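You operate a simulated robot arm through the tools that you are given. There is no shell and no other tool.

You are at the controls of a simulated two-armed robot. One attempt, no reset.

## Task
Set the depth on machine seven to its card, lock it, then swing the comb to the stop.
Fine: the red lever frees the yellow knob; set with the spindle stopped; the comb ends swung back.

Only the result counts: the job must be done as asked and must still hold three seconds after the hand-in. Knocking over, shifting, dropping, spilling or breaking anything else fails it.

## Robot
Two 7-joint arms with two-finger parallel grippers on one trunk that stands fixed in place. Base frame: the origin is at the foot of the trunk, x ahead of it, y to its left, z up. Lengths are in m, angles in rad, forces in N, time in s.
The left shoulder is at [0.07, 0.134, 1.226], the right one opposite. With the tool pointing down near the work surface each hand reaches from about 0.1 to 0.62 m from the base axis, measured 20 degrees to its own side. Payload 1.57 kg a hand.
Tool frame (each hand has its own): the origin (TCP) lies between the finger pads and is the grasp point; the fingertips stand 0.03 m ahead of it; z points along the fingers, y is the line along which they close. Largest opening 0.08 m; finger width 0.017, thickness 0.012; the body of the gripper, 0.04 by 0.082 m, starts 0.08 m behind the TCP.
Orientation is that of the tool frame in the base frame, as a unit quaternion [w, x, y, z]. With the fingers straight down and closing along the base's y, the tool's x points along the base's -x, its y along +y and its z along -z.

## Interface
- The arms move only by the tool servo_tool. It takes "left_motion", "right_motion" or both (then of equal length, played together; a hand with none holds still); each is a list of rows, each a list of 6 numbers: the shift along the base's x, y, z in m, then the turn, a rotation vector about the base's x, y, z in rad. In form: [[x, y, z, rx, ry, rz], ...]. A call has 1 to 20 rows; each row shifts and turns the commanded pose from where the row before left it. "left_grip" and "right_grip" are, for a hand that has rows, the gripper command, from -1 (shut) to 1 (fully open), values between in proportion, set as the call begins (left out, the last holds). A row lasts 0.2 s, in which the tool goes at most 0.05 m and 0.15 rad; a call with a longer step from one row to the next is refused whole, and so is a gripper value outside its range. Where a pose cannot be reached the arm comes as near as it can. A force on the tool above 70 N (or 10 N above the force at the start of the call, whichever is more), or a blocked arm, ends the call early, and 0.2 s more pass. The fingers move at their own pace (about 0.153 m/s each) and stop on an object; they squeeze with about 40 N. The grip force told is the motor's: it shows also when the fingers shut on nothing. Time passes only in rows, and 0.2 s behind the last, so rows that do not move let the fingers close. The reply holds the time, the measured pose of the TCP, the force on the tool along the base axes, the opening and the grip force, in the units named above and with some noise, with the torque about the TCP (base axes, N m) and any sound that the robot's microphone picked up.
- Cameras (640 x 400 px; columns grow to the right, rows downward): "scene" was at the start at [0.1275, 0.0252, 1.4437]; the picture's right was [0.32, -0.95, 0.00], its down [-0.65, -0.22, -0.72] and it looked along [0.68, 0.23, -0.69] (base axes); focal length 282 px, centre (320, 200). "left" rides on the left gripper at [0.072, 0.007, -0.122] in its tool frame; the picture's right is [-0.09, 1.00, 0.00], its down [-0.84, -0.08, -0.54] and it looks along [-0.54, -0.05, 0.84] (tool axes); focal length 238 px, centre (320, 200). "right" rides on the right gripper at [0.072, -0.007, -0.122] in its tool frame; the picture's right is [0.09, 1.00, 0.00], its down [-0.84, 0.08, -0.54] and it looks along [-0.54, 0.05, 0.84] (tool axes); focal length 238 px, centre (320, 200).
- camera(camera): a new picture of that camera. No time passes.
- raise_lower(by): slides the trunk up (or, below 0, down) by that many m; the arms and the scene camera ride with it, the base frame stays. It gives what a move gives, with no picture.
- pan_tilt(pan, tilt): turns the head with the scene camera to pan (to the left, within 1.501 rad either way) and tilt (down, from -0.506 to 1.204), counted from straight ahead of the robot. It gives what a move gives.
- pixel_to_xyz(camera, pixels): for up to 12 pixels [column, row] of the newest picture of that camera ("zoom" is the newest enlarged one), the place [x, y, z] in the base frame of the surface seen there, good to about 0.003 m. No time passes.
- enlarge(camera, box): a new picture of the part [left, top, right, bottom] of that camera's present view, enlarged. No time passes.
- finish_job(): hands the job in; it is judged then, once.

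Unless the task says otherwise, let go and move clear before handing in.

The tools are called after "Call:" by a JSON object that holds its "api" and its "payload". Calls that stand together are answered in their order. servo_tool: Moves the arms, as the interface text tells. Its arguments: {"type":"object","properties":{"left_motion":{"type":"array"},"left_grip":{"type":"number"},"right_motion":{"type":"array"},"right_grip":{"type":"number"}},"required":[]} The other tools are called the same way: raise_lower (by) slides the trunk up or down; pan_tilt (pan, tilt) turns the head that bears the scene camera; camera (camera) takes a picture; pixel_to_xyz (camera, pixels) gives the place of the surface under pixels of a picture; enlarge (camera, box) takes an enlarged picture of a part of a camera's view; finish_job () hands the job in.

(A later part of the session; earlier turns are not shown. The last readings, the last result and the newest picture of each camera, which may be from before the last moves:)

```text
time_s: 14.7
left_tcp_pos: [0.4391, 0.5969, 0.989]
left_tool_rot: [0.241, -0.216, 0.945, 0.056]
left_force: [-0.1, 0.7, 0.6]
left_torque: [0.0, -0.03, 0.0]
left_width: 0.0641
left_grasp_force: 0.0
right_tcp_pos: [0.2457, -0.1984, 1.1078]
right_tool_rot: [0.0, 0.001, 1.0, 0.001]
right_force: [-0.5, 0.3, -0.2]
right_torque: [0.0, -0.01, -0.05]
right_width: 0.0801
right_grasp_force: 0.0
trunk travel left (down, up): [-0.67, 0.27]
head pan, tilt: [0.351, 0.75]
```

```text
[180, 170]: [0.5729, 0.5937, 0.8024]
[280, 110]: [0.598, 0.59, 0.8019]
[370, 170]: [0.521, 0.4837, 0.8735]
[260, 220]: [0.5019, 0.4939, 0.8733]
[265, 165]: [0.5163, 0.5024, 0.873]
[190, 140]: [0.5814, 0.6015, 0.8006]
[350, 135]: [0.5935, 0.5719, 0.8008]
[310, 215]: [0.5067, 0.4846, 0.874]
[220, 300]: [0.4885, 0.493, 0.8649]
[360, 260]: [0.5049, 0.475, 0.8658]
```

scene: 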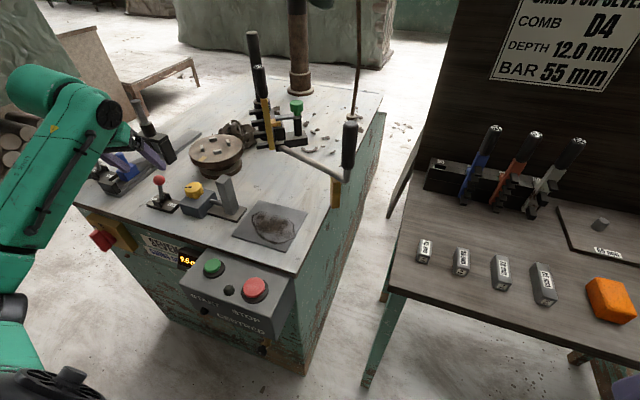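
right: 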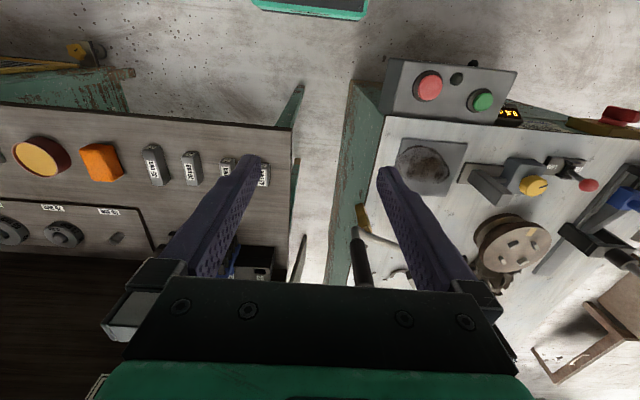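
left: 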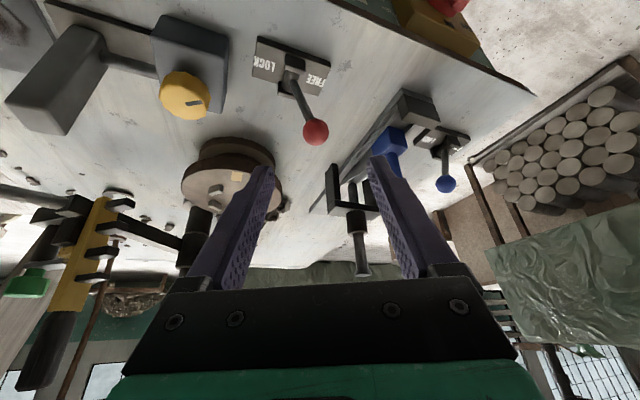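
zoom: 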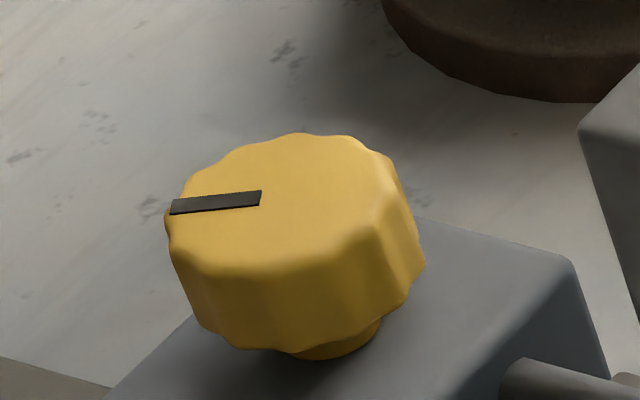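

Knob centre ≈ (0.508, 0.492), top z 0.8735, diameter ≈0.045; its tick points roughly +y. I'll straighten the tool and come above the knob.

Call:
{"api": "servo_tool", "payload": {"left_motion": [[0, -0.026, 0.0, -0.0544, 0.1125, 0], [0, -0.026, 0.0, -0.0544, 0.1125, 0], [0, -0.026, 0, -0.0544, 0.1125, 0], [0, -0.027, 0, -0.0544, 0.1125, 0], [0.023, 0, -0.01, 0, 0, -0.15], [0.023, 0, -0.01, 0, 0, -0.15], [0.023, 0, -0.009, 0, 0, -0.15], [0, 0, 0, 0, 0, 0]], "left_grip": 1}}

Call:
{"api": "camera", "payload": {"camera": "left"}}

Call:
{"api": "camera", "payload": {"camera": "scene"}}

```text
time_s: 16.5
left_tcp_pos: [0.5097, 0.4932, 0.9595]
left_tool_rot: [-0.001, 0.001, 1.0, -0.001]
left_force: [0.3, 0.2, 0.3]
left_torque: [0.0, 0.0, 0.0]
left_width: 0.0798
left_grasp_force: 0.1
right_tcp_pos: [0.2465, -0.1986, 1.1074]
right_tool_rot: [0.0, -0.001, 1.0, 0.0]
right_force: [0.2, -0.1, -0.8]
right_torque: [0.01, 0.0, 0.01]
right_width: 0.08
right_grasp_force: 0.1
trunk travel left (down, up): [-0.67, 0.27]
head pan, tilt: [0.351, 0.75]
```

```text
taken
```

left: 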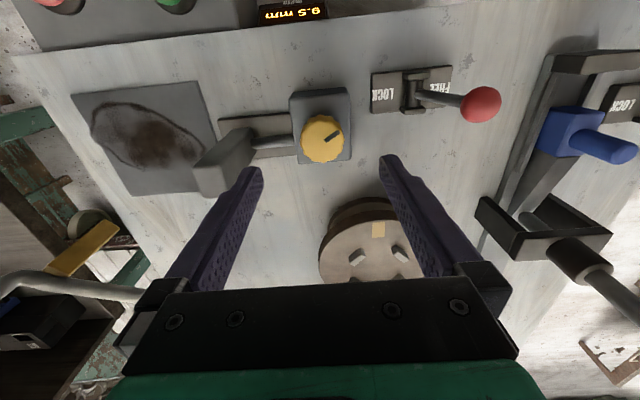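

```text
taken
```

scene: 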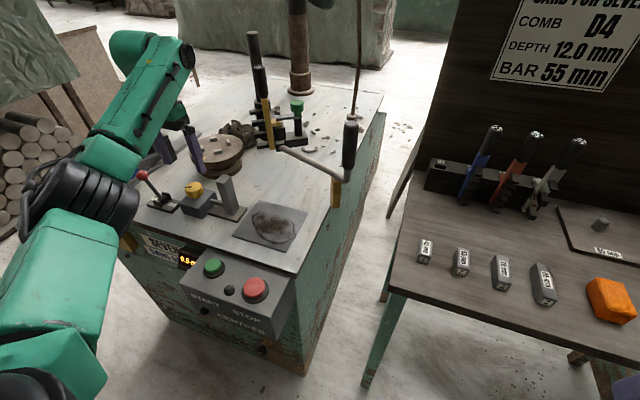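

Knob shows at about (322,139) in the left view; let me get its rim positions from this camera.

Call:
{"api": "enlarge", "payload": {"camera": "left", "box": [272, 100, 368, 160]}}

Call:
{"api": "pixel_to_xyz", "payload": {"camera": "zoom", "pixels": [[330, 200], [330, 250], [330, 300], [280, 250], [380, 250], [240, 250], [420, 250], [330, 340], [330, 160]]}}

```text
6.67 times, centred on (320, 130) of left
```

zoom: 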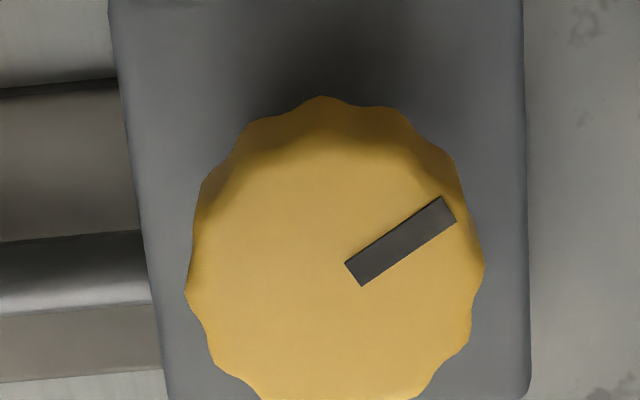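

```text
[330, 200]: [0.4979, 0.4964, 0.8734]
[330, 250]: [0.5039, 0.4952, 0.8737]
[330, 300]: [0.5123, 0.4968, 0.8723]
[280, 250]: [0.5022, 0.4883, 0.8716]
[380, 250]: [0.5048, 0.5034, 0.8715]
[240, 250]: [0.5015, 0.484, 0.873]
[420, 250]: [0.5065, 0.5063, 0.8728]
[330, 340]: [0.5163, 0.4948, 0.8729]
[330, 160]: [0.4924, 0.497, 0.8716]
```

Centre ≈ (0.508, 0.495); I'm within 2 mm. Descending to TCP z≈0.880 (fingertips at 0.85).

Call:
{"api": "servo_tool", "payload": {"left_motion": [[-0.0015, 0.001, -0.025, 0, 0, 0], [0, 0, -0.025, 0, 0, 0], [0, 0, -0.02, 0, 0, 0], [0, 0, -0.009, 0, 0, 0], [0, 0, 0, 0, 0, 0]]}}

Call:
{"api": "camera", "payload": {"camera": "left"}}

Call:
{"api": "enlarge", "payload": {"camera": "scene", "box": [120, 120, 280, 220]}}

```text
time_s: 17.7
left_tcp_pos: [0.5079, 0.4941, 0.8797]
left_tool_rot: [-0.001, 0.0, 1.0, -0.001]
left_force: [0.8, 0.4, -0.1]
left_torque: [-0.03, -0.01, 0.0]
left_width: 0.0799
left_grasp_force: 0.0
right_tcp_pos: [0.2452, -0.197, 1.1069]
right_tool_rot: [-0.001, 0.0, 1.0, 0.001]
right_force: [0.7, -0.3, -0.2]
right_torque: [0.01, 0.0, 0.02]
right_width: 0.08
right_grasp_force: 0.1
trunk travel left (down, up): [-0.67, 0.27]
head pan, tilt: [0.351, 0.75]
```

```text
taken
```

left: 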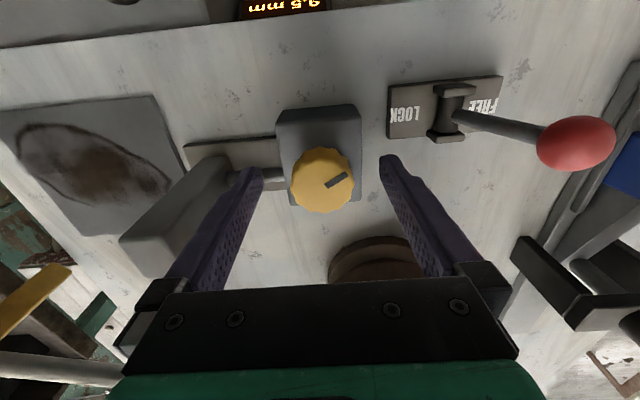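

```text
4.00 times, centred on (200, 170) of scene
```

zoom: 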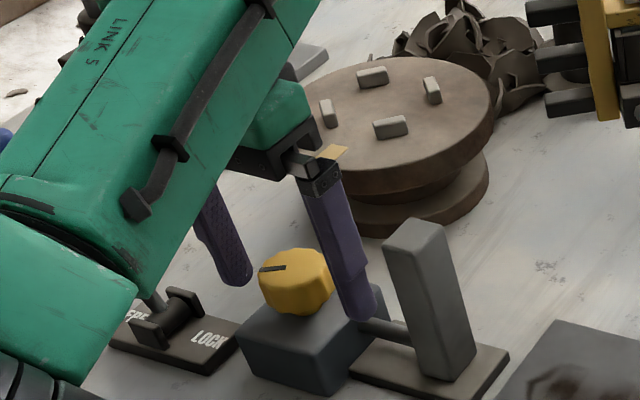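

Fingers straddle the knob; display still 9.5. Closing on the knob.

Call:
{"api": "servo_tool", "payload": {"left_motion": [[0, 0, 0, 0, 0, 0], [0, 0, 0, 0, 0, 0]], "left_grip": -1}}

Call:
{"api": "camera", "payload": {"camera": "left"}}

```text
time_s: 18.3
left_tcp_pos: [0.5074, 0.4952, 0.8799]
left_tool_rot: [0.0, 0.0, 1.0, 0.0]
left_force: [1.2, 3.1, 1.5]
left_torque: [0.34, 0.12, 0.01]
left_width: 0.0392
left_grasp_force: 44.4
right_tcp_pos: [0.2463, -0.1969, 1.1079]
right_tool_rot: [0.001, 0.0, 1.0, -0.001]
right_force: [0.1, -0.2, 0.1]
right_torque: [0.0, 0.0, 0.03]
right_width: 0.08
right_grasp_force: 0.0
trunk travel left (down, up): [-0.67, 0.27]
head pan, tilt: [0.351, 0.75]
```

```text
taken
```

left: 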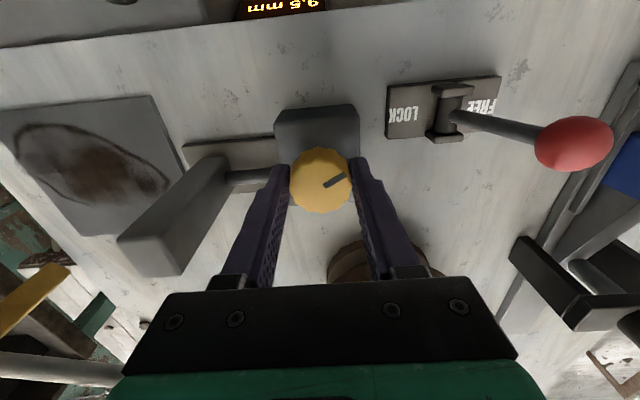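

Gripped (width 0.039, 44 N), almost no side load. Test turn of +0.3 rad about z, then read the display.

Call:
{"api": "servo_tool", "payload": {"left_motion": [[0, 0, 0, 0, 0, 0.1], [0, 0, 0, 0, 0, 0.1], [0, 0, 0, 0, 0, 0.1], [0, 0, 0, 0, 0, 0]]}}

Call:
{"api": "camera", "payload": {"camera": "left"}}

Call:
{"api": "enlarge", "payload": {"camera": "scene", "box": [150, 230, 230, 280]}}

```text
time_s: 19.3
left_tcp_pos: [0.507, 0.4942, 0.879]
left_tool_rot: [-0.001, -0.149, 0.989, 0.0]
left_force: [0.9, 3.4, 1.5]
left_torque: [0.15, -0.11, 0.02]
left_width: 0.0393
left_grasp_force: 44.2
right_tcp_pos: [0.2457, -0.1981, 1.1078]
right_tool_rot: [0.0, 0.0, 1.0, 0.001]
right_force: [-0.3, 0.5, -0.3]
right_torque: [0.01, 0.03, 0.01]
right_width: 0.0802
right_grasp_force: 0.1
trunk travel left (down, up): [-0.67, 0.27]
head pan, tilt: [0.351, 0.75]
```

```text
taken
```

left: 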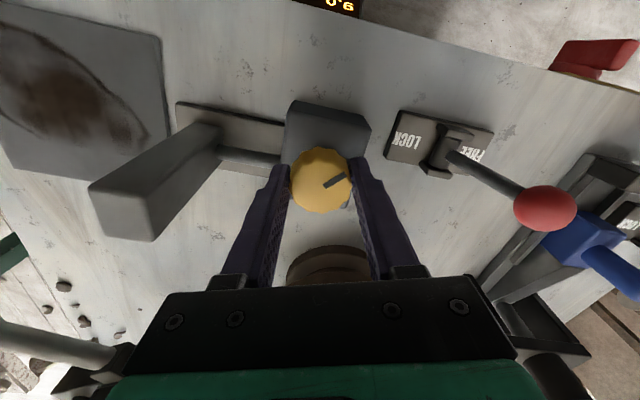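

```text
8.00 times, centred on (190, 255) of scene
```

zoom: 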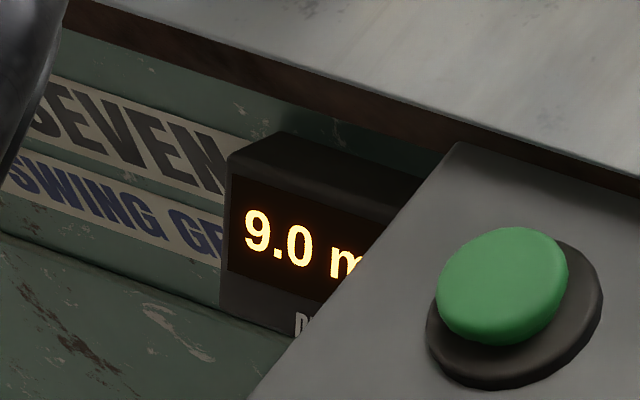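

+0.3 rad took the display from 9.5 to 9.0, so clockwise deepens (~1.6 mm/rad). Turning back clockwise by 0.9 rad and checking.

Call:
{"api": "servo_tool", "payload": {"left_motion": [[0, 0, 0, 0, 0, -0.1], [0, 0, 0, 0, 0, -0.1], [0, 0, 0, 0, 0, -0.1], [0, 0, 0, 0, 0, -0.1], [0, 0, 0, 0, 0, -0.1], [0, 0, 0, 0, 0, -0.1], [0, 0, 0, 0, 0, -0.1], [0, 0, 0, 0, 0, -0.1], [0, 0, 0, 0, 0, -0.1], [0, 0, 0, 0, 0, 0]]}}

Call:
{"api": "camera", "payload": {"camera": "left"}}

Call:
{"api": "enlarge", "payload": {"camera": "scene", "box": [150, 230, 230, 280]}}

```text
time_s: 21.5
left_tcp_pos: [0.5076, 0.4956, 0.8792]
left_tool_rot: [0.001, 0.295, 0.955, 0.001]
left_force: [8.2, 17.5, 12.1]
left_torque: [0.61, 0.63, 0.04]
left_width: 0.0394
left_grasp_force: 44.2
right_tcp_pos: [0.2464, -0.1964, 1.1077]
right_tool_rot: [0.0, 0.0, 1.0, 0.0]
right_force: [0.2, -0.3, -1.1]
right_torque: [-0.05, 0.02, 0.03]
right_width: 0.08
right_grasp_force: 0.0
trunk travel left (down, up): [-0.67, 0.27]
head pan, tilt: [0.351, 0.75]
```

```text
taken
```

left: 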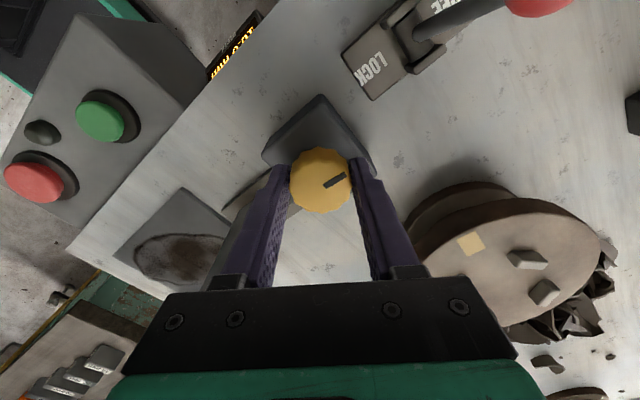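

```text
8.00 times, centred on (190, 255) of scene
```

zoom: 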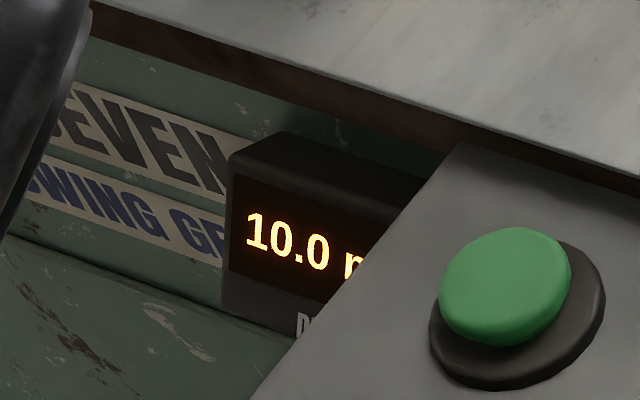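

Display 10.0 at −0.6 rad: it moves in 0.5 mm steps, roughly 0.52 rad (one of 12 scallops) each. I continue clockwise, watching force (now ~23 N).

Call:
{"api": "servo_tool", "payload": {"left_motion": [[0, 0, 0, 0, 0, -0.1], [0, 0, 0, 0, 0, -0.1], [0, 0, 0, 0, 0, -0.1], [0, 0, 0, 0, 0, -0.1], [0, 0, 0, 0, 0, 0]]}}

Call:
{"api": "enlarge", "payload": {"camera": "scene", "box": [150, 230, 230, 280]}}

Call:
{"api": "camera", "payload": {"camera": "scene"}}

```text
time_s: 22.7
left_tcp_pos: [0.5097, 0.4966, 0.8785]
left_tool_rot: [0.001, 0.48, 0.877, 0.002]
left_force: [16.0, 23.3, 21.2]
left_torque: [0.14, -0.65, 0.16]
left_width: 0.0394
left_grasp_force: 44.8
right_tcp_pos: [0.245, -0.1951, 1.1086]
right_tool_rot: [0.0, 0.0, 1.0, 0.0]
right_force: [0.0, -0.7, -0.1]
right_torque: [0.02, 0.02, -0.01]
right_width: 0.0799
right_grasp_force: 0.0
trunk travel left (down, up): [-0.67, 0.27]
head pan, tilt: [0.351, 0.75]
```

```text
8.00 times, centred on (190, 255) of scene
```

zoom: 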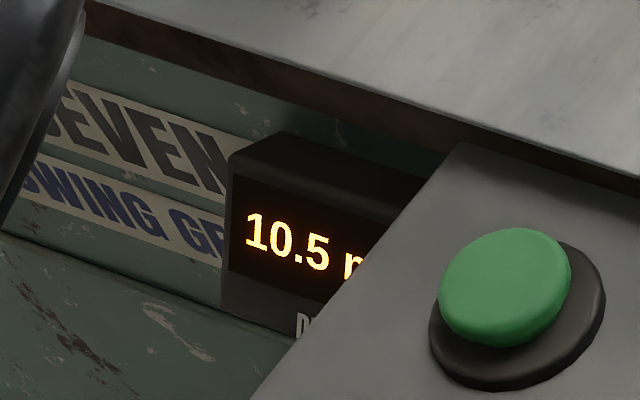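

```text
taken
```

scene: 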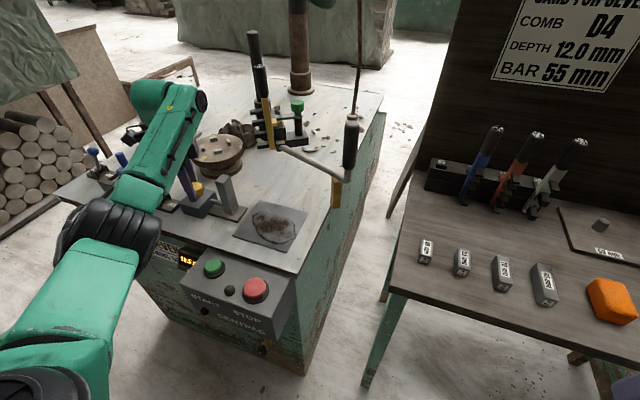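

Display 10.5 at −1.0 rad (≈0.955 mm/rad, 6 mm/turn). Side force is building, so I'll release, lift clear, turn the hand back and regrasp for the remaining ~1.6 rad.

Call:
{"api": "servo_tool", "payload": {"left_motion": [[0, 0, 0, 0, 0, 0], [0, 0, 0, 0, 0, 0]], "left_grip": 1}}

Call:
{"api": "enlarge", "payload": {"camera": "scene", "box": [150, 230, 230, 280]}}

Call:
{"api": "camera", "payload": {"camera": "left"}}

```text
time_s: 23.3
left_tcp_pos: [0.5069, 0.4943, 0.879]
left_tool_rot: [0.0, 0.48, 0.877, -0.001]
left_force: [-0.4, 0.2, 0.2]
left_torque: [0.02, 0.03, -0.03]
left_width: 0.0797
left_grasp_force: 0.0
right_tcp_pos: [0.2455, -0.1968, 1.1078]
right_tool_rot: [0.0, 0.0, 1.0, 0.0]
right_force: [0.9, 0.4, -1.2]
right_torque: [-0.01, 0.02, 0.0]
right_width: 0.0799
right_grasp_force: 0.0
trunk travel left (down, up): [-0.67, 0.27]
head pan, tilt: [0.351, 0.75]
```

```text
8.00 times, centred on (190, 255) of scene
```

zoom: 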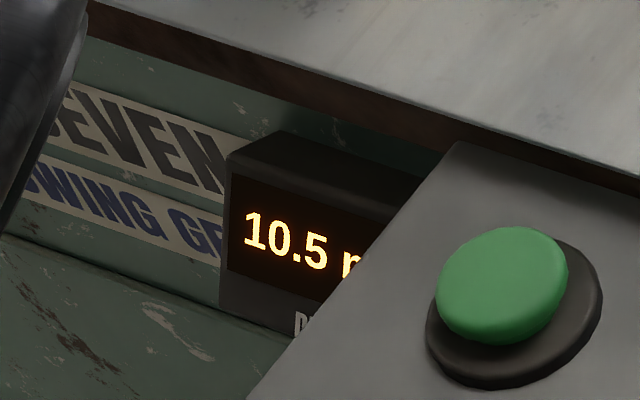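

```text
taken
```

left: 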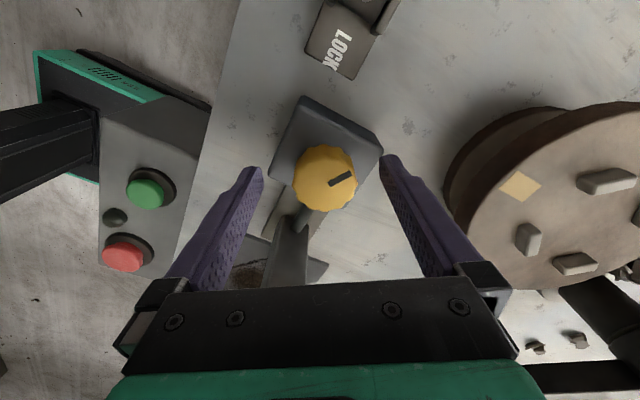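

The knob stays at 10.5 after release. From column offsets at both yaws the knob axis is near (0.5105, 0.495), so x was 3 mm off; I'll correct it while turning the open hand back +1.8 rad.

Call:
{"api": "servo_tool", "payload": {"left_motion": [[0.0035, 0.0005, 0, 0, 0, 0], [0, 0, 0, 0, 0, 0.15], [0, 0, 0, 0, 0, 0.15], [0, 0, 0, 0, 0, 0.15], [0, 0, 0, 0, 0, 0.15], [0, 0, 0, 0, 0, 0.15], [0, 0, 0, 0, 0, 0.15], [0, 0, 0, 0, 0, 0.15], [0, 0, 0, 0, 0, 0.15], [0, 0, 0, 0, 0, 0.15], [0, 0, 0, 0, 0, 0.15], [0, 0, 0, 0, 0, 0.15], [0, 0, 0, 0, 0, 0.15], [0, 0, 0, 0, 0, 0]]}}

Call:
{"api": "camera", "payload": {"camera": "left"}}

Call:
{"api": "enlarge", "payload": {"camera": "scene", "box": [120, 120, 280, 220]}}

```text
time_s: 26.3
left_tcp_pos: [0.5095, 0.4945, 0.8792]
left_tool_rot: [0.0, -0.39, 0.921, 0.001]
left_force: [0.0, 0.4, 0.6]
left_torque: [-0.01, -0.01, -0.01]
left_width: 0.08
left_grasp_force: 0.1
right_tcp_pos: [0.2462, -0.1984, 1.1071]
right_tool_rot: [0.0, 0.0, 1.0, 0.0]
right_force: [0.2, -0.2, -0.3]
right_torque: [-0.01, 0.0, 0.03]
right_width: 0.0801
right_grasp_force: 0.0
trunk travel left (down, up): [-0.67, 0.27]
head pan, tilt: [0.351, 0.75]
```

```text
taken
```

left: 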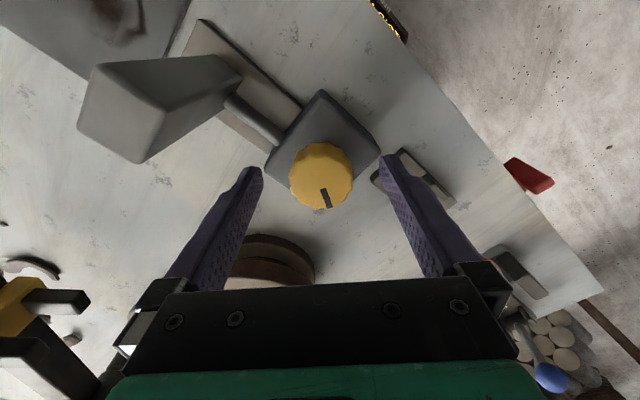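

```text
4.00 times, centred on (200, 170) of scene
```

zoom: 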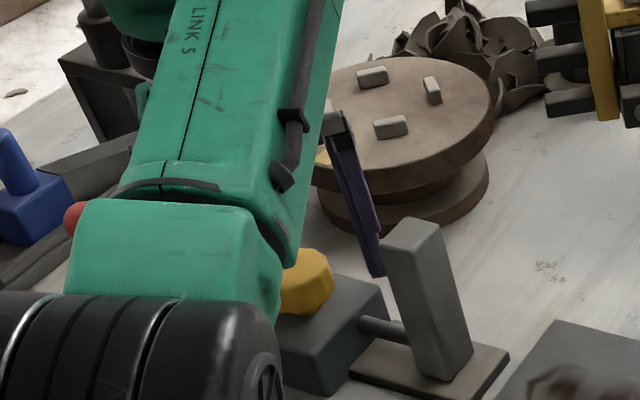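

Knob is now well centred (289–353 → 321). Closing and turning clockwise in stages.

Call:
{"api": "servo_tool", "payload": {"left_motion": [[0, 0, 0, 0, 0, 0], [0, 0, 0, 0, 0, 0]], "left_grip": -1}}

Call:
{"api": "servo_tool", "payload": {"left_motion": [[0, 0, 0, 0, 0, -0.1], [0, 0, 0, 0, 0, -0.1], [0, 0, 0, 0, 0, -0.1], [0, 0, 0, 0, 0, -0.1], [0, 0, 0, 0, 0, -0.1], [0, 0, 0, 0, 0, -0.1], [0, 0, 0, 0, 0, -0.1], [0, 0, 0, 0, 0, -0.1], [0, 0, 0, 0, 0, 0]]}}

Call:
{"api": "enlarge", "payload": {"camera": "scene", "box": [150, 230, 230, 280]}}

Call:
{"api": "camera", "payload": {"camera": "left"}}

```text
time_s: 26.9
left_tcp_pos: [0.5096, 0.4958, 0.8791]
left_tool_rot: [0.0, -0.389, 0.921, 0.0]
left_force: [-1.2, 2.5, 0.3]
left_torque: [0.34, 0.32, 0.03]
left_width: 0.039
left_grasp_force: 44.7
right_tcp_pos: [0.2465, -0.1984, 1.1081]
right_tool_rot: [-0.001, 0.0, 1.0, 0.0]
right_force: [0.1, -0.2, 0.1]
right_torque: [-0.01, 0.0, 0.01]
right_width: 0.0799
right_grasp_force: 0.1
trunk travel left (down, up): [-0.67, 0.27]
head pan, tilt: [0.351, 0.75]
```

```text
time_s: 28.9
left_tcp_pos: [0.5112, 0.4954, 0.8807]
left_tool_rot: [0.0, 0.002, 1.0, -0.002]
left_force: [-4.1, 2.4, 1.6]
left_torque: [-0.06, 0.31, 0.01]
left_width: 0.0389
left_grasp_force: 44.2
right_tcp_pos: [0.2452, -0.1976, 1.1077]
right_tool_rot: [0.001, 0.0, 1.0, -0.001]
right_force: [-0.5, 0.0, -0.1]
right_torque: [-0.02, 0.0, -0.05]
right_width: 0.0803
right_grasp_force: 0.0
trunk travel left (down, up): [-0.67, 0.27]
head pan, tilt: [0.351, 0.75]
```

```text
8.00 times, centred on (190, 255) of scene
```

zoom: 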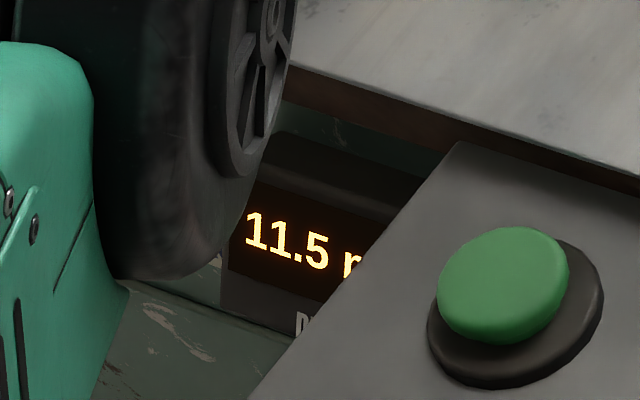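

```text
taken
```

left: 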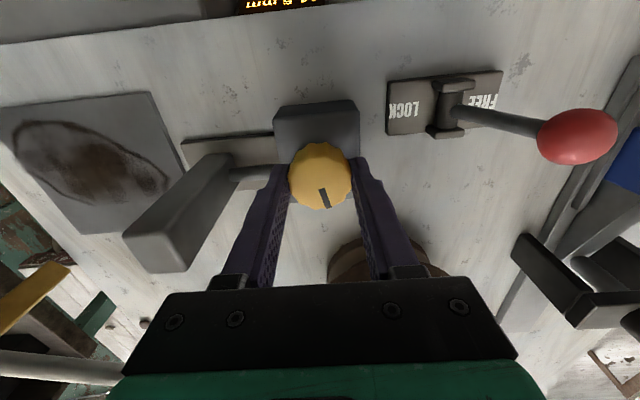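

Display 11.5 at hand yaw 0. Now stepping 0.1 rad at a time to find where it flips to 12.0.

Call:
{"api": "servo_tool", "payload": {"left_motion": [[0, 0, 0, 0, 0, -0.1], [0, 0, 0, 0, 0, 0]]}}

Call:
{"api": "enlarge", "payload": {"camera": "scene", "box": [150, 230, 230, 280]}}

Call:
{"api": "servo_tool", "payload": {"left_motion": [[0, 0, 0, 0, 0, -0.1], [0, 0, 0, 0, 0, 0]]}}

Call:
{"api": "enlarge", "payload": {"camera": "scene", "box": [150, 230, 230, 280]}}

```text
time_s: 29.5
left_tcp_pos: [0.5099, 0.4955, 0.8794]
left_tool_rot: [0.0, 0.052, 0.999, -0.001]
left_force: [-4.6, 2.3, 1.0]
left_torque: [0.15, 0.17, -0.02]
left_width: 0.0387
left_grasp_force: 44.0
right_tcp_pos: [0.2443, -0.198, 1.1087]
right_tool_rot: [0.001, 0.0, 1.0, 0.0]
right_force: [0.5, 0.2, 0.1]
right_torque: [0.02, -0.03, 0.0]
right_width: 0.08
right_grasp_force: 0.2
trunk travel left (down, up): [-0.67, 0.27]
head pan, tilt: [0.351, 0.75]
```

```text
8.00 times, centred on (190, 255) of scene
```

zoom: 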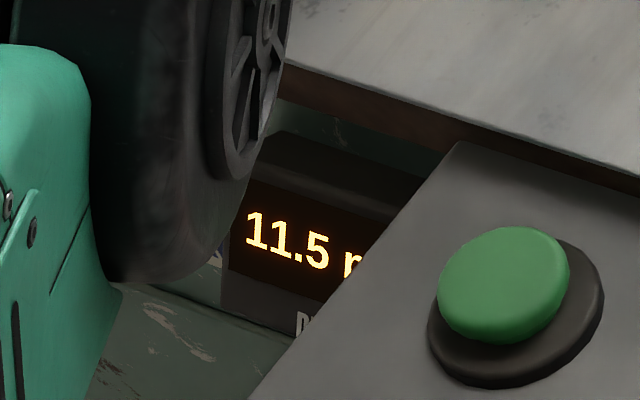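

```text
time_s: 30.1
left_tcp_pos: [0.5109, 0.4942, 0.879]
left_tool_rot: [0.0, 0.101, 0.995, 0.0]
left_force: [-5.4, 0.4, -1.7]
left_torque: [0.15, 0.06, -0.03]
left_width: 0.0389
left_grasp_force: 44.3
right_tcp_pos: [0.2455, -0.1965, 1.1065]
right_tool_rot: [0.001, 0.0, 1.0, 0.001]
right_force: [-0.7, -0.5, 0.0]
right_torque: [-0.01, 0.0, 0.01]
right_width: 0.0801
right_grasp_force: 0.1
trunk travel left (down, up): [-0.67, 0.27]
head pan, tilt: [0.351, 0.75]
```

```text
8.00 times, centred on (190, 255) of scene
```

zoom: 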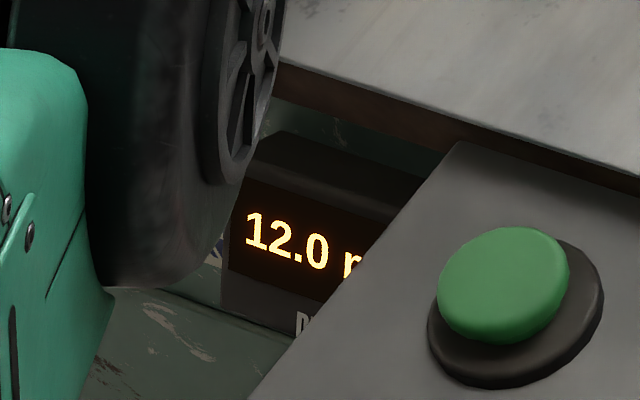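

It flipped to 12.0 between −0.1 and −0.2. I'll bracket the flip more finely so I can centre in the 12.0 band.

Call:
{"api": "servo_tool", "payload": {"left_motion": [[0, 0, 0, 0, 0, 0.05], [0, 0, 0, 0, 0, 0]]}}

Call:
{"api": "enlarge", "payload": {"camera": "scene", "box": [150, 230, 230, 280]}}

Call:
{"api": "servo_tool", "payload": {"left_motion": [[0, 0, 0, 0, 0, -0.15], [0, 0, 0, 0, 0, -0.12], [0, 0, 0, 0, 0, -0.08], [0, 0, 0, 0, 0, 0]]}}

Call:
{"api": "enlarge", "payload": {"camera": "scene", "box": [150, 230, 230, 280]}}

```text
time_s: 30.7
left_tcp_pos: [0.5111, 0.4943, 0.8784]
left_tool_rot: [0.0, 0.076, 0.997, -0.001]
left_force: [-6.4, -0.2, -3.3]
left_torque: [0.2, -0.17, 0.05]
left_width: 0.0388
left_grasp_force: 45.0
right_tcp_pos: [0.2464, -0.197, 1.1083]
right_tool_rot: [0.0, 0.0, 1.0, 0.0]
right_force: [-0.3, 0.9, -0.5]
right_torque: [-0.01, -0.01, 0.0]
right_width: 0.0802
right_grasp_force: 0.0
trunk travel left (down, up): [-0.67, 0.27]
head pan, tilt: [0.351, 0.75]
```

```text
8.00 times, centred on (190, 255) of scene
```

zoom: 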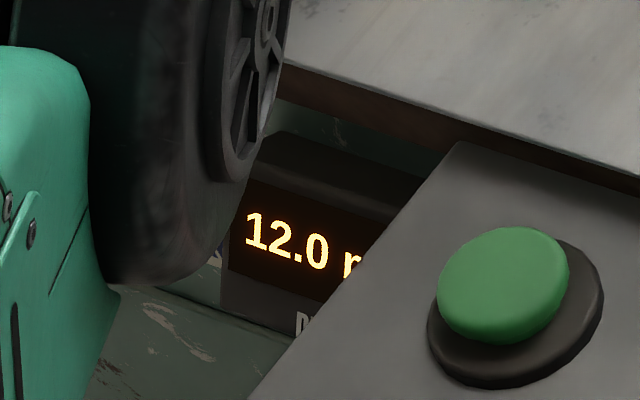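

```text
time_s: 31.7
left_tcp_pos: [0.5107, 0.4949, 0.8786]
left_tool_rot: [-0.001, 0.249, 0.968, 0.0]
left_force: [-8.3, -2.2, -6.5]
left_torque: [0.27, -0.1, 0.01]
left_width: 0.039
left_grasp_force: 44.2
right_tcp_pos: [0.2452, -0.1987, 1.1074]
right_tool_rot: [0.001, -0.001, 1.0, 0.0]
right_force: [0.0, 0.3, -0.8]
right_torque: [-0.01, -0.03, -0.01]
right_width: 0.0799
right_grasp_force: 0.1
trunk travel left (down, up): [-0.67, 0.27]
head pan, tilt: [0.351, 0.75]
```

```text
8.00 times, centred on (190, 255) of scene
```

zoom: 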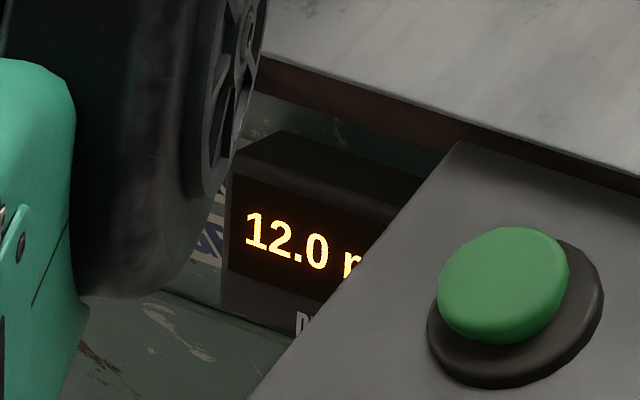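

12.0 holds from −0.15 to −0.5. I'll find the upper flip to centre the setting.

Call:
{"api": "servo_tool", "payload": {"left_motion": [[0, 0, 0, 0, 0, -0.05], [0, 0, 0, 0, 0, 0]]}}

Call:
{"api": "enlarge", "payload": {"camera": "scene", "box": [150, 230, 230, 280]}}

Call:
{"api": "servo_tool", "payload": {"left_motion": [[0, 0, 0, 0, 0, -0.05], [0, 0, 0, 0, 0, 0]]}}

Call:
{"api": "enlarge", "payload": {"camera": "scene", "box": [150, 230, 230, 280]}}

```text
time_s: 32.3
left_tcp_pos: [0.5097, 0.4943, 0.8787]
left_tool_rot: [0.0, 0.273, 0.962, -0.001]
left_force: [-7.6, -2.3, -6.5]
left_torque: [-0.22, 0.28, -0.01]
left_width: 0.0388
left_grasp_force: 44.3
right_tcp_pos: [0.2465, -0.1969, 1.1083]
right_tool_rot: [0.0, 0.0, 1.0, 0.0]
right_force: [0.2, 0.2, -0.4]
right_torque: [0.01, -0.01, 0.0]
right_width: 0.0801
right_grasp_force: 0.1
trunk travel left (down, up): [-0.67, 0.27]
head pan, tilt: [0.351, 0.75]
```

```text
8.00 times, centred on (190, 255) of scene
```

zoom: 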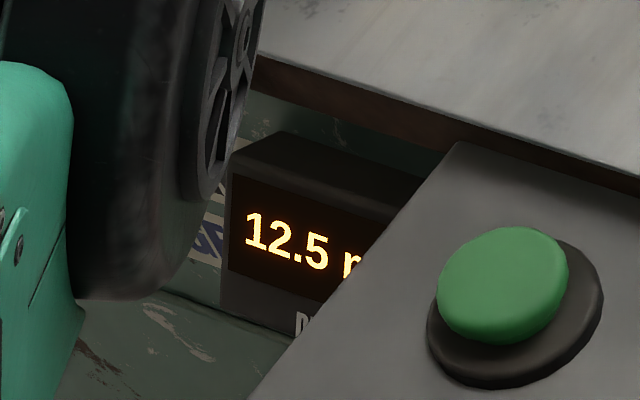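

```text
time_s: 32.9
left_tcp_pos: [0.5092, 0.4942, 0.8791]
left_tool_rot: [0.0, 0.296, 0.955, -0.001]
left_force: [-6.6, -5.1, -6.6]
left_torque: [-0.4, 0.19, -0.01]
left_width: 0.0389
left_grasp_force: 44.5
right_tcp_pos: [0.2451, -0.1976, 1.1088]
right_tool_rot: [0.001, 0.0, 1.0, 0.001]
right_force: [0.1, -0.5, -0.5]
right_torque: [0.01, -0.02, -0.01]
right_width: 0.0802
right_grasp_force: 0.1
trunk travel left (down, up): [-0.67, 0.27]
head pan, tilt: [0.351, 0.75]
```

```text
8.00 times, centred on (190, 255) of scene
```

zoom: 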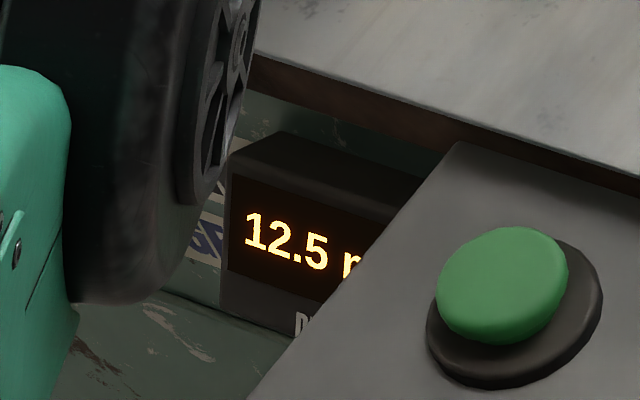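

12.0 spans about −0.125 to −0.525 rad; the middle is −0.325. Turning back by 0.275 rad.

Call:
{"api": "servo_tool", "payload": {"left_motion": [[0, 0, 0, 0, 0, 0.1], [0, 0, 0, 0, 0, 0.1], [0, 0, 0, 0, 0, 0.075], [0, 0, 0, 0, 0, 0], [0, 0, 0, 0, 0, 0]]}}

Call:
{"api": "enlarge", "payload": {"camera": "scene", "box": [150, 230, 230, 280]}}

Call:
{"api": "camera", "payload": {"camera": "left"}}

```text
time_s: 34.1
left_tcp_pos: [0.5102, 0.4957, 0.8794]
left_tool_rot: [-0.001, 0.162, 0.987, 0.001]
left_force: [-8.3, -4.4, -6.5]
left_torque: [0.18, -0.13, 0.06]
left_width: 0.0386
left_grasp_force: 44.6
right_tcp_pos: [0.2449, -0.1967, 1.1085]
right_tool_rot: [0.0, 0.0, 1.0, -0.001]
right_force: [-0.1, -0.3, -0.2]
right_torque: [0.03, 0.0, 0.02]
right_width: 0.08
right_grasp_force: 0.1
trunk travel left (down, up): [-0.67, 0.27]
head pan, tilt: [0.351, 0.75]
```

```text
8.00 times, centred on (190, 255) of scene
```

zoom: 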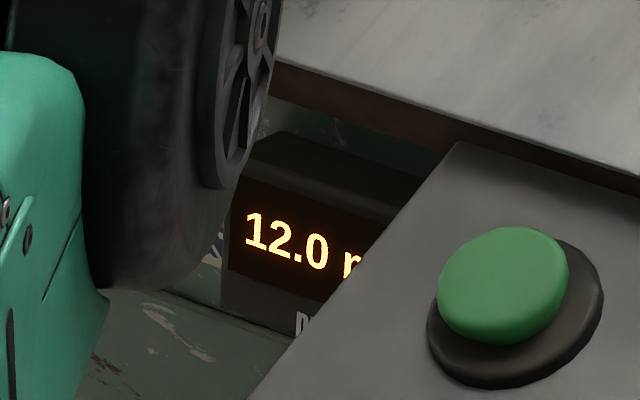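

```text
taken
```

left: 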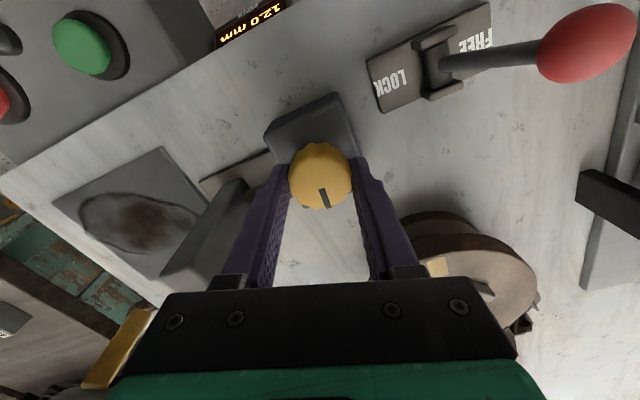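

Display reads 12.0 mm in both views. Opening, then lifting straight up off the knob.

Call:
{"api": "servo_tool", "payload": {"left_motion": [[0, 0, 0, 0, 0, 0], [0, 0, 0, 0, 0, 0]], "left_grip": 1}}

Call:
{"api": "servo_tool", "payload": {"left_motion": [[0, 0, 0.03, 0, 0, 0], [0, 0, 0.03, 0, 0, 0], [0, 0, 0.03, 0, 0, 0]]}}

Call:
{"api": "enlarge", "payload": {"camera": "scene", "box": [150, 230, 230, 280]}}

Call:
{"api": "camera", "payload": {"camera": "left"}}

```text
time_s: 34.7
left_tcp_pos: [0.511, 0.4945, 0.8797]
left_tool_rot: [0.001, 0.163, 0.987, 0.001]
left_force: [-0.4, -0.9, -0.8]
left_torque: [-0.06, 0.02, 0.01]
left_width: 0.0802
left_grasp_force: 0.0
right_tcp_pos: [0.2466, -0.1986, 1.1078]
right_tool_rot: [0.001, 0.0, 1.0, 0.001]
right_force: [-1.1, 0.9, 0.2]
right_torque: [0.04, -0.01, -0.02]
right_width: 0.08
right_grasp_force: 0.0
trunk travel left (down, up): [-0.67, 0.27]
head pan, tilt: [0.351, 0.75]
```

```text
time_s: 35.5
left_tcp_pos: [0.51, 0.493, 0.9701]
left_tool_rot: [0.0, 0.162, 0.987, 0.0]
left_force: [0.6, -0.5, 0.8]
left_torque: [0.0, -0.02, 0.01]
left_width: 0.08
left_grasp_force: 0.0
right_tcp_pos: [0.2447, -0.1986, 1.1076]
right_tool_rot: [0.001, -0.001, 1.0, 0.001]
right_force: [-0.3, 0.5, 0.0]
right_torque: [0.03, 0.01, 0.0]
right_width: 0.0799
right_grasp_force: 0.0
trunk travel left (down, up): [-0.67, 0.27]
head pan, tilt: [0.351, 0.75]
```

```text
8.00 times, centred on (190, 255) of scene
```

zoom: 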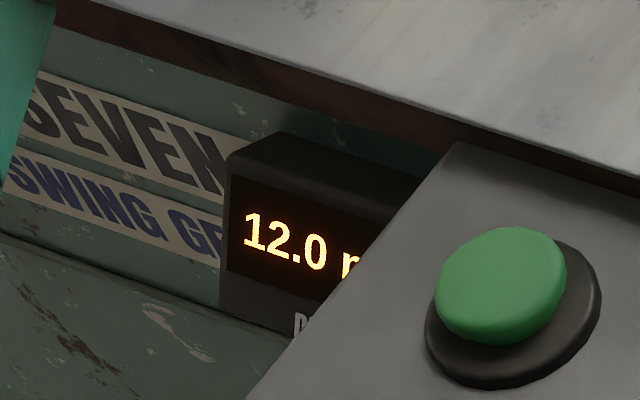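

```text
taken
```

left: 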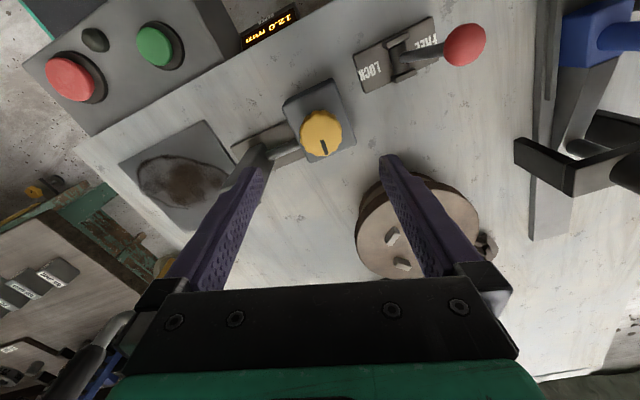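

The setting holds at 12.0. Now moving back to the red lever with the same yaw/tilt as before to lock it.

Call:
{"api": "servo_tool", "payload": {"left_motion": [[-0.0118, 0, 0.0032, 0, 0, 0.13], [-0.0118, 0, 0.0032, 0, 0, 0.13], [-0.0118, 0, 0.0032, 0, 0, 0.13], [-0.0118, 0, 0.0032, 0, 0, 0.13], [-0.0118, 0, 0.0032, 0, 0, 0.13], [-0.0118, 0, 0.0032, 0, 0, 0.125], [0, 0.026, 0, 0.0544, -0.1125, 0], [0, 0.026, 0, 0.0544, -0.1125, 0], [0, 0.026, 0, 0.0544, -0.1125, 0], [0, 0.026, 0, 0.0544, -0.1125, 0], [0, 0, 0, 0, 0, 0]], "left_grip": 0.7}}

Call:
{"api": "camera", "payload": {"camera": "left"}}

```text
time_s: 37.9
left_tcp_pos: [0.4409, 0.5989, 0.9897]
left_tool_rot: [0.242, -0.215, 0.945, 0.055]
left_force: [-0.1, -0.5, -0.8]
left_torque: [0.01, 0.0, 0.0]
left_width: 0.0679
left_grasp_force: 0.1
right_tcp_pos: [0.2474, -0.199, 1.1074]
right_tool_rot: [0.0, -0.001, 1.0, 0.001]
right_force: [-0.5, 0.3, 0.4]
right_torque: [0.0, 0.0, 0.0]
right_width: 0.0801
right_grasp_force: 0.0
trunk travel left (down, up): [-0.67, 0.27]
head pan, tilt: [0.351, 0.75]
```

```text
taken
```

left: 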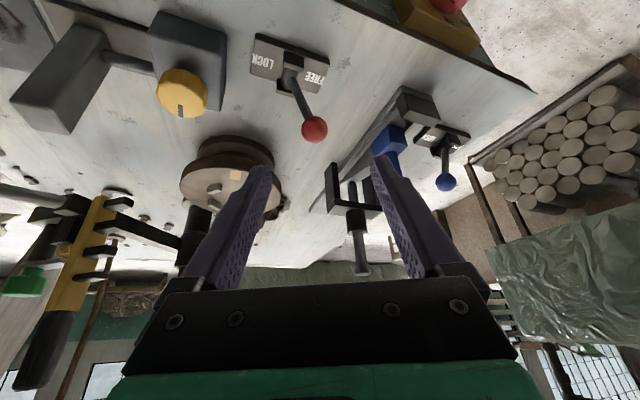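

Ball at (314,129), slightly left of the axis point (320,134); I'll correct 5 mm and advance along the tool axis.

Call:
{"api": "servo_tool", "payload": {"left_motion": [[0.0102, -0.0001, -0.0216, 0, 0, 0], [0.0102, 0.0049, -0.0206, 0, 0, 0], [0.0102, 0.0049, -0.0206, 0, 0, 0], [0.0095, 0.0046, -0.019, 0, 0, 0], [0, 0, 0, 0, 0, 0]]}}

Call:
{"api": "camera", "payload": {"camera": "left"}}

Call:
{"api": "enlarge", "payload": {"camera": "scene", "box": [100, 130, 260, 230]}}

```text
time_s: 39.1
left_tcp_pos: [0.4791, 0.6126, 0.9065]
left_tool_rot: [0.241, -0.216, 0.944, 0.055]
left_force: [-0.3, -0.2, 0.0]
left_torque: [0.0, -0.02, 0.0]
left_width: 0.0678
left_grasp_force: 0.1
right_tcp_pos: [0.2455, -0.1991, 1.1077]
right_tool_rot: [0.0, 0.0, 1.0, 0.001]
right_force: [-0.3, -0.7, -0.3]
right_torque: [0.0, 0.0, -0.01]
right_width: 0.08
right_grasp_force: 0.0
trunk travel left (down, up): [-0.67, 0.27]
head pan, tilt: [0.351, 0.75]
```

```text
taken
```

left: 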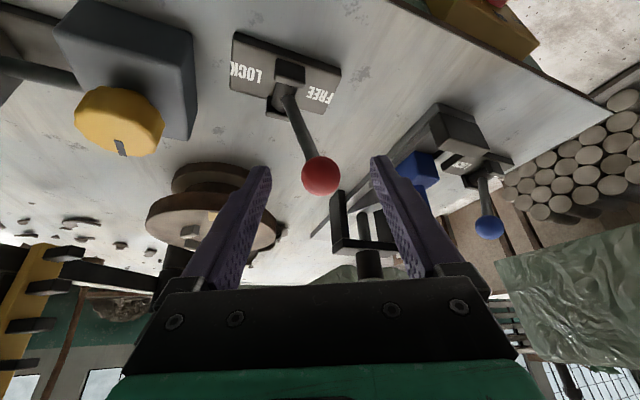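

```text
4.00 times, centred on (180, 180) of scene
```

zoom: 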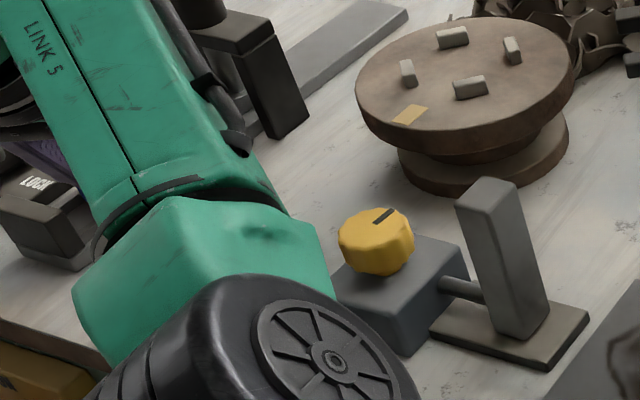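

The ball is between the fingertips (321,176). The elbow now blocks the scene view; let me check the arm's clearance before closing.

Call:
{"api": "camera", "payload": {"camera": "scene"}}

Call:
{"api": "camera", "payload": {"camera": "right"}}

Call:
{"api": "pixel_to_xyz", "payload": {"camera": "scene", "pixels": [[120, 205], [150, 200], [180, 215], [100, 240], [140, 240], [110, 190]]}}

```text
taken
```

scene: 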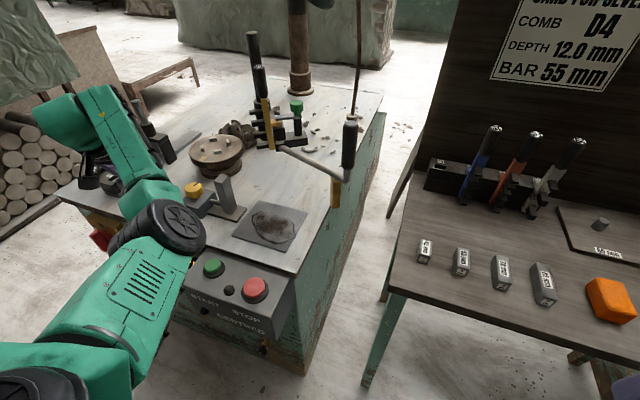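

```text
taken
```

right: 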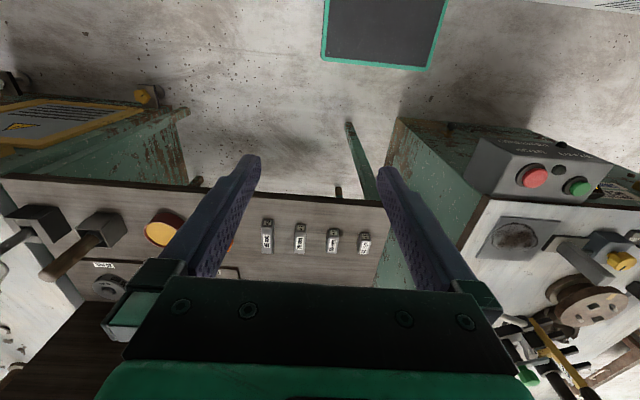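

```text
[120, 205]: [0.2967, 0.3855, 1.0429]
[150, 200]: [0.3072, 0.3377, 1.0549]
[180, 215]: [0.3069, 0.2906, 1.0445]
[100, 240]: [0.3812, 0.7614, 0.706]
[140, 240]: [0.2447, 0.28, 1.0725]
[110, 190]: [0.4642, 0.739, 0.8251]
```

The elbow sits at z≈1.04, x≈0.30, well above the control box (z 0.80). Closing on the ball and moving the lever toward LOCK.

Call:
{"api": "servo_tool", "payload": {"left_motion": [[0, 0, 0, 0, 0, 0], [0, 0, 0, 0, 0, 0]], "left_grip": -1}}

Call:
{"api": "servo_tool", "payload": {"left_motion": [[0, -0.008, 0.002, 0, 0, 0], [0, -0.009, 0.002, 0, 0, 0], [0, -0.009, 0.0, 0, 0, 0], [0, -0.009, -0.001, 0, 0, 0], [0, -0.009, -0.002, 0, 0, 0]]}}

Call:
{"api": "camera", "payload": {"camera": "left"}}

```text
time_s: 39.7
left_tcp_pos: [0.4799, 0.6125, 0.9067]
left_tool_rot: [0.24, -0.216, 0.945, 0.055]
left_force: [0.3, 0.7, 0.1]
left_torque: [0.03, 0.08, 0.03]
left_width: 0.0254
left_grasp_force: 36.6
right_tcp_pos: [0.2457, -0.1973, 1.107]
right_tool_rot: [0.0, 0.001, 1.0, 0.0]
right_force: [0.1, 0.5, 0.7]
right_torque: [0.0, -0.01, 0.0]
right_width: 0.0802
right_grasp_force: 0.1
trunk travel left (down, up): [-0.67, 0.27]
head pan, tilt: [0.351, 0.75]
```

```text
time_s: 40.9
left_tcp_pos: [0.479, 0.5698, 0.9082]
left_tool_rot: [0.242, -0.215, 0.945, 0.055]
left_force: [-4.0, 7.0, 7.0]
left_torque: [0.71, -0.56, 0.14]
left_width: 0.0252
left_grasp_force: 37.2
right_tcp_pos: [0.2455, -0.1958, 1.1074]
right_tool_rot: [0.001, 0.0, 1.0, 0.0]
right_force: [-0.1, -0.1, 0.8]
right_torque: [0.03, 0.0, 0.02]
right_width: 0.0801
right_grasp_force: 0.0
trunk travel left (down, up): [-0.67, 0.27]
head pan, tilt: [0.351, 0.75]
```

```text
taken
```

left: 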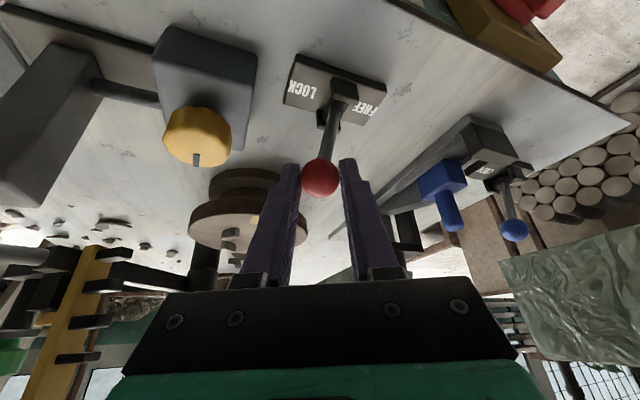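

At y 0.570 versus the original locked 0.5635; pressing a bit further toward LOCK until the force rises.

Call:
{"api": "servo_tool", "payload": {"left_motion": [[0, -0.006, -0.003, 0, 0, 0], [0, -0.006, -0.003, 0, 0, 0]]}}

Call:
{"api": "camera", "payload": {"camera": "left"}}

```text
time_s: 41.5
left_tcp_pos: [0.4781, 0.5601, 0.906]
left_tool_rot: [0.245, -0.217, 0.943, 0.057]
left_force: [3.9, 22.4, 22.8]
left_torque: [0.16, 0.41, 0.16]
left_width: 0.0256
left_grasp_force: 36.5
right_tcp_pos: [0.2446, -0.1959, 1.1092]
right_tool_rot: [0.002, 0.0, 1.0, 0.0]
right_force: [-0.6, 0.6, 0.2]
right_torque: [0.04, 0.01, -0.02]
right_width: 0.0799
right_grasp_force: 0.0
trunk travel left (down, up): [-0.67, 0.27]
head pan, tilt: [0.351, 0.75]
```

```text
taken
```

left: 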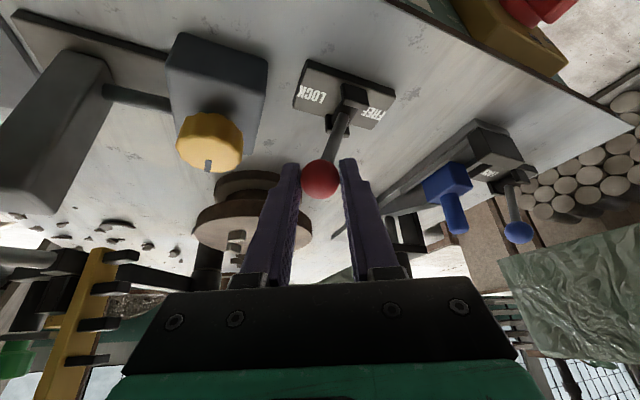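

Force rose to 22 N in +y at y 0.560: the lever is hard at LOCK. Releasing and backing off.

Call:
{"api": "servo_tool", "payload": {"left_motion": [[0, 0, 0, 0, 0, 0], [0, 0, 0, 0, 0, 0]], "left_grip": 0.7}}

Call:
{"api": "servo_tool", "payload": {"left_motion": [[-0.0108, -0.0052, 0.022, 0, 0, 0], [-0.0108, -0.0052, 0.022, 0, 0, 0], [-0.0108, -0.0052, 0.022, 0, 0, 0], [-0.0108, -0.0052, 0.022, 0, 0, 0]]}}

Call:
{"api": "camera", "payload": {"camera": "left"}}

Call:
{"api": "camera", "payload": {"camera": "scene"}}

```text
time_s: 42.1
left_tcp_pos: [0.4795, 0.5559, 0.9014]
left_tool_rot: [0.241, -0.216, 0.945, 0.054]
left_force: [0.3, 0.4, 0.7]
left_torque: [-0.03, -0.04, 0.0]
left_width: 0.068
left_grasp_force: 0.0
right_tcp_pos: [0.2451, -0.1972, 1.1077]
right_tool_rot: [0.001, 0.0, 1.0, 0.0]
right_force: [-0.7, -0.5, -0.2]
right_torque: [0.0, -0.02, 0.02]
right_width: 0.0799
right_grasp_force: 0.1
trunk travel left (down, up): [-0.67, 0.27]
head pan, tilt: [0.351, 0.75]
```

```text
time_s: 43.1
left_tcp_pos: [0.4363, 0.5368, 0.9916]
left_tool_rot: [0.242, -0.216, 0.944, 0.055]
left_force: [0.2, -0.8, -0.4]
left_torque: [-0.01, -0.02, -0.01]
left_width: 0.068
left_grasp_force: 0.1
right_tcp_pos: [0.2455, -0.1983, 1.1069]
right_tool_rot: [0.002, 0.0, 1.0, 0.001]
right_force: [-0.1, 0.1, 0.4]
right_torque: [0.02, -0.02, 0.01]
right_width: 0.0799
right_grasp_force: 0.0
trunk travel left (down, up): [-0.67, 0.27]
head pan, tilt: [0.351, 0.75]
```

```text
taken
```

left: 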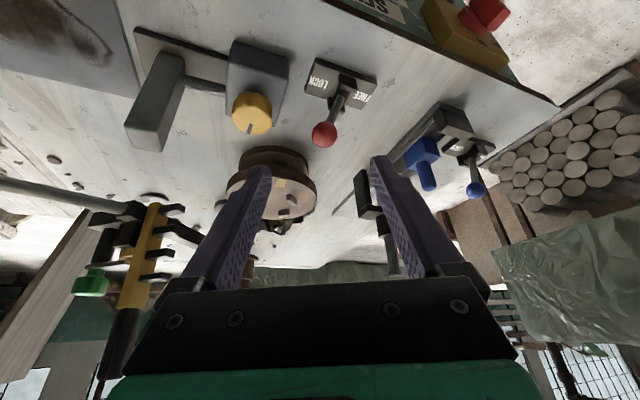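

```text
taken
```

scene: 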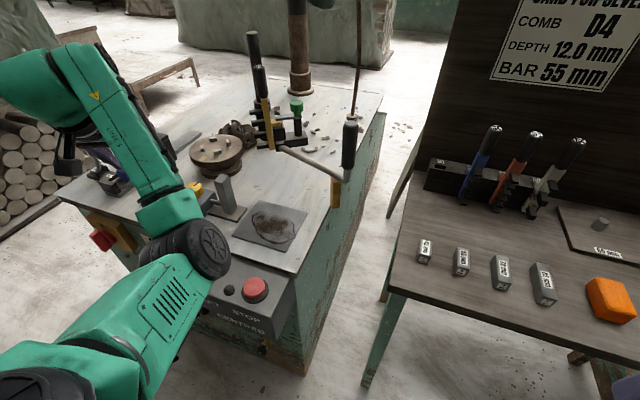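

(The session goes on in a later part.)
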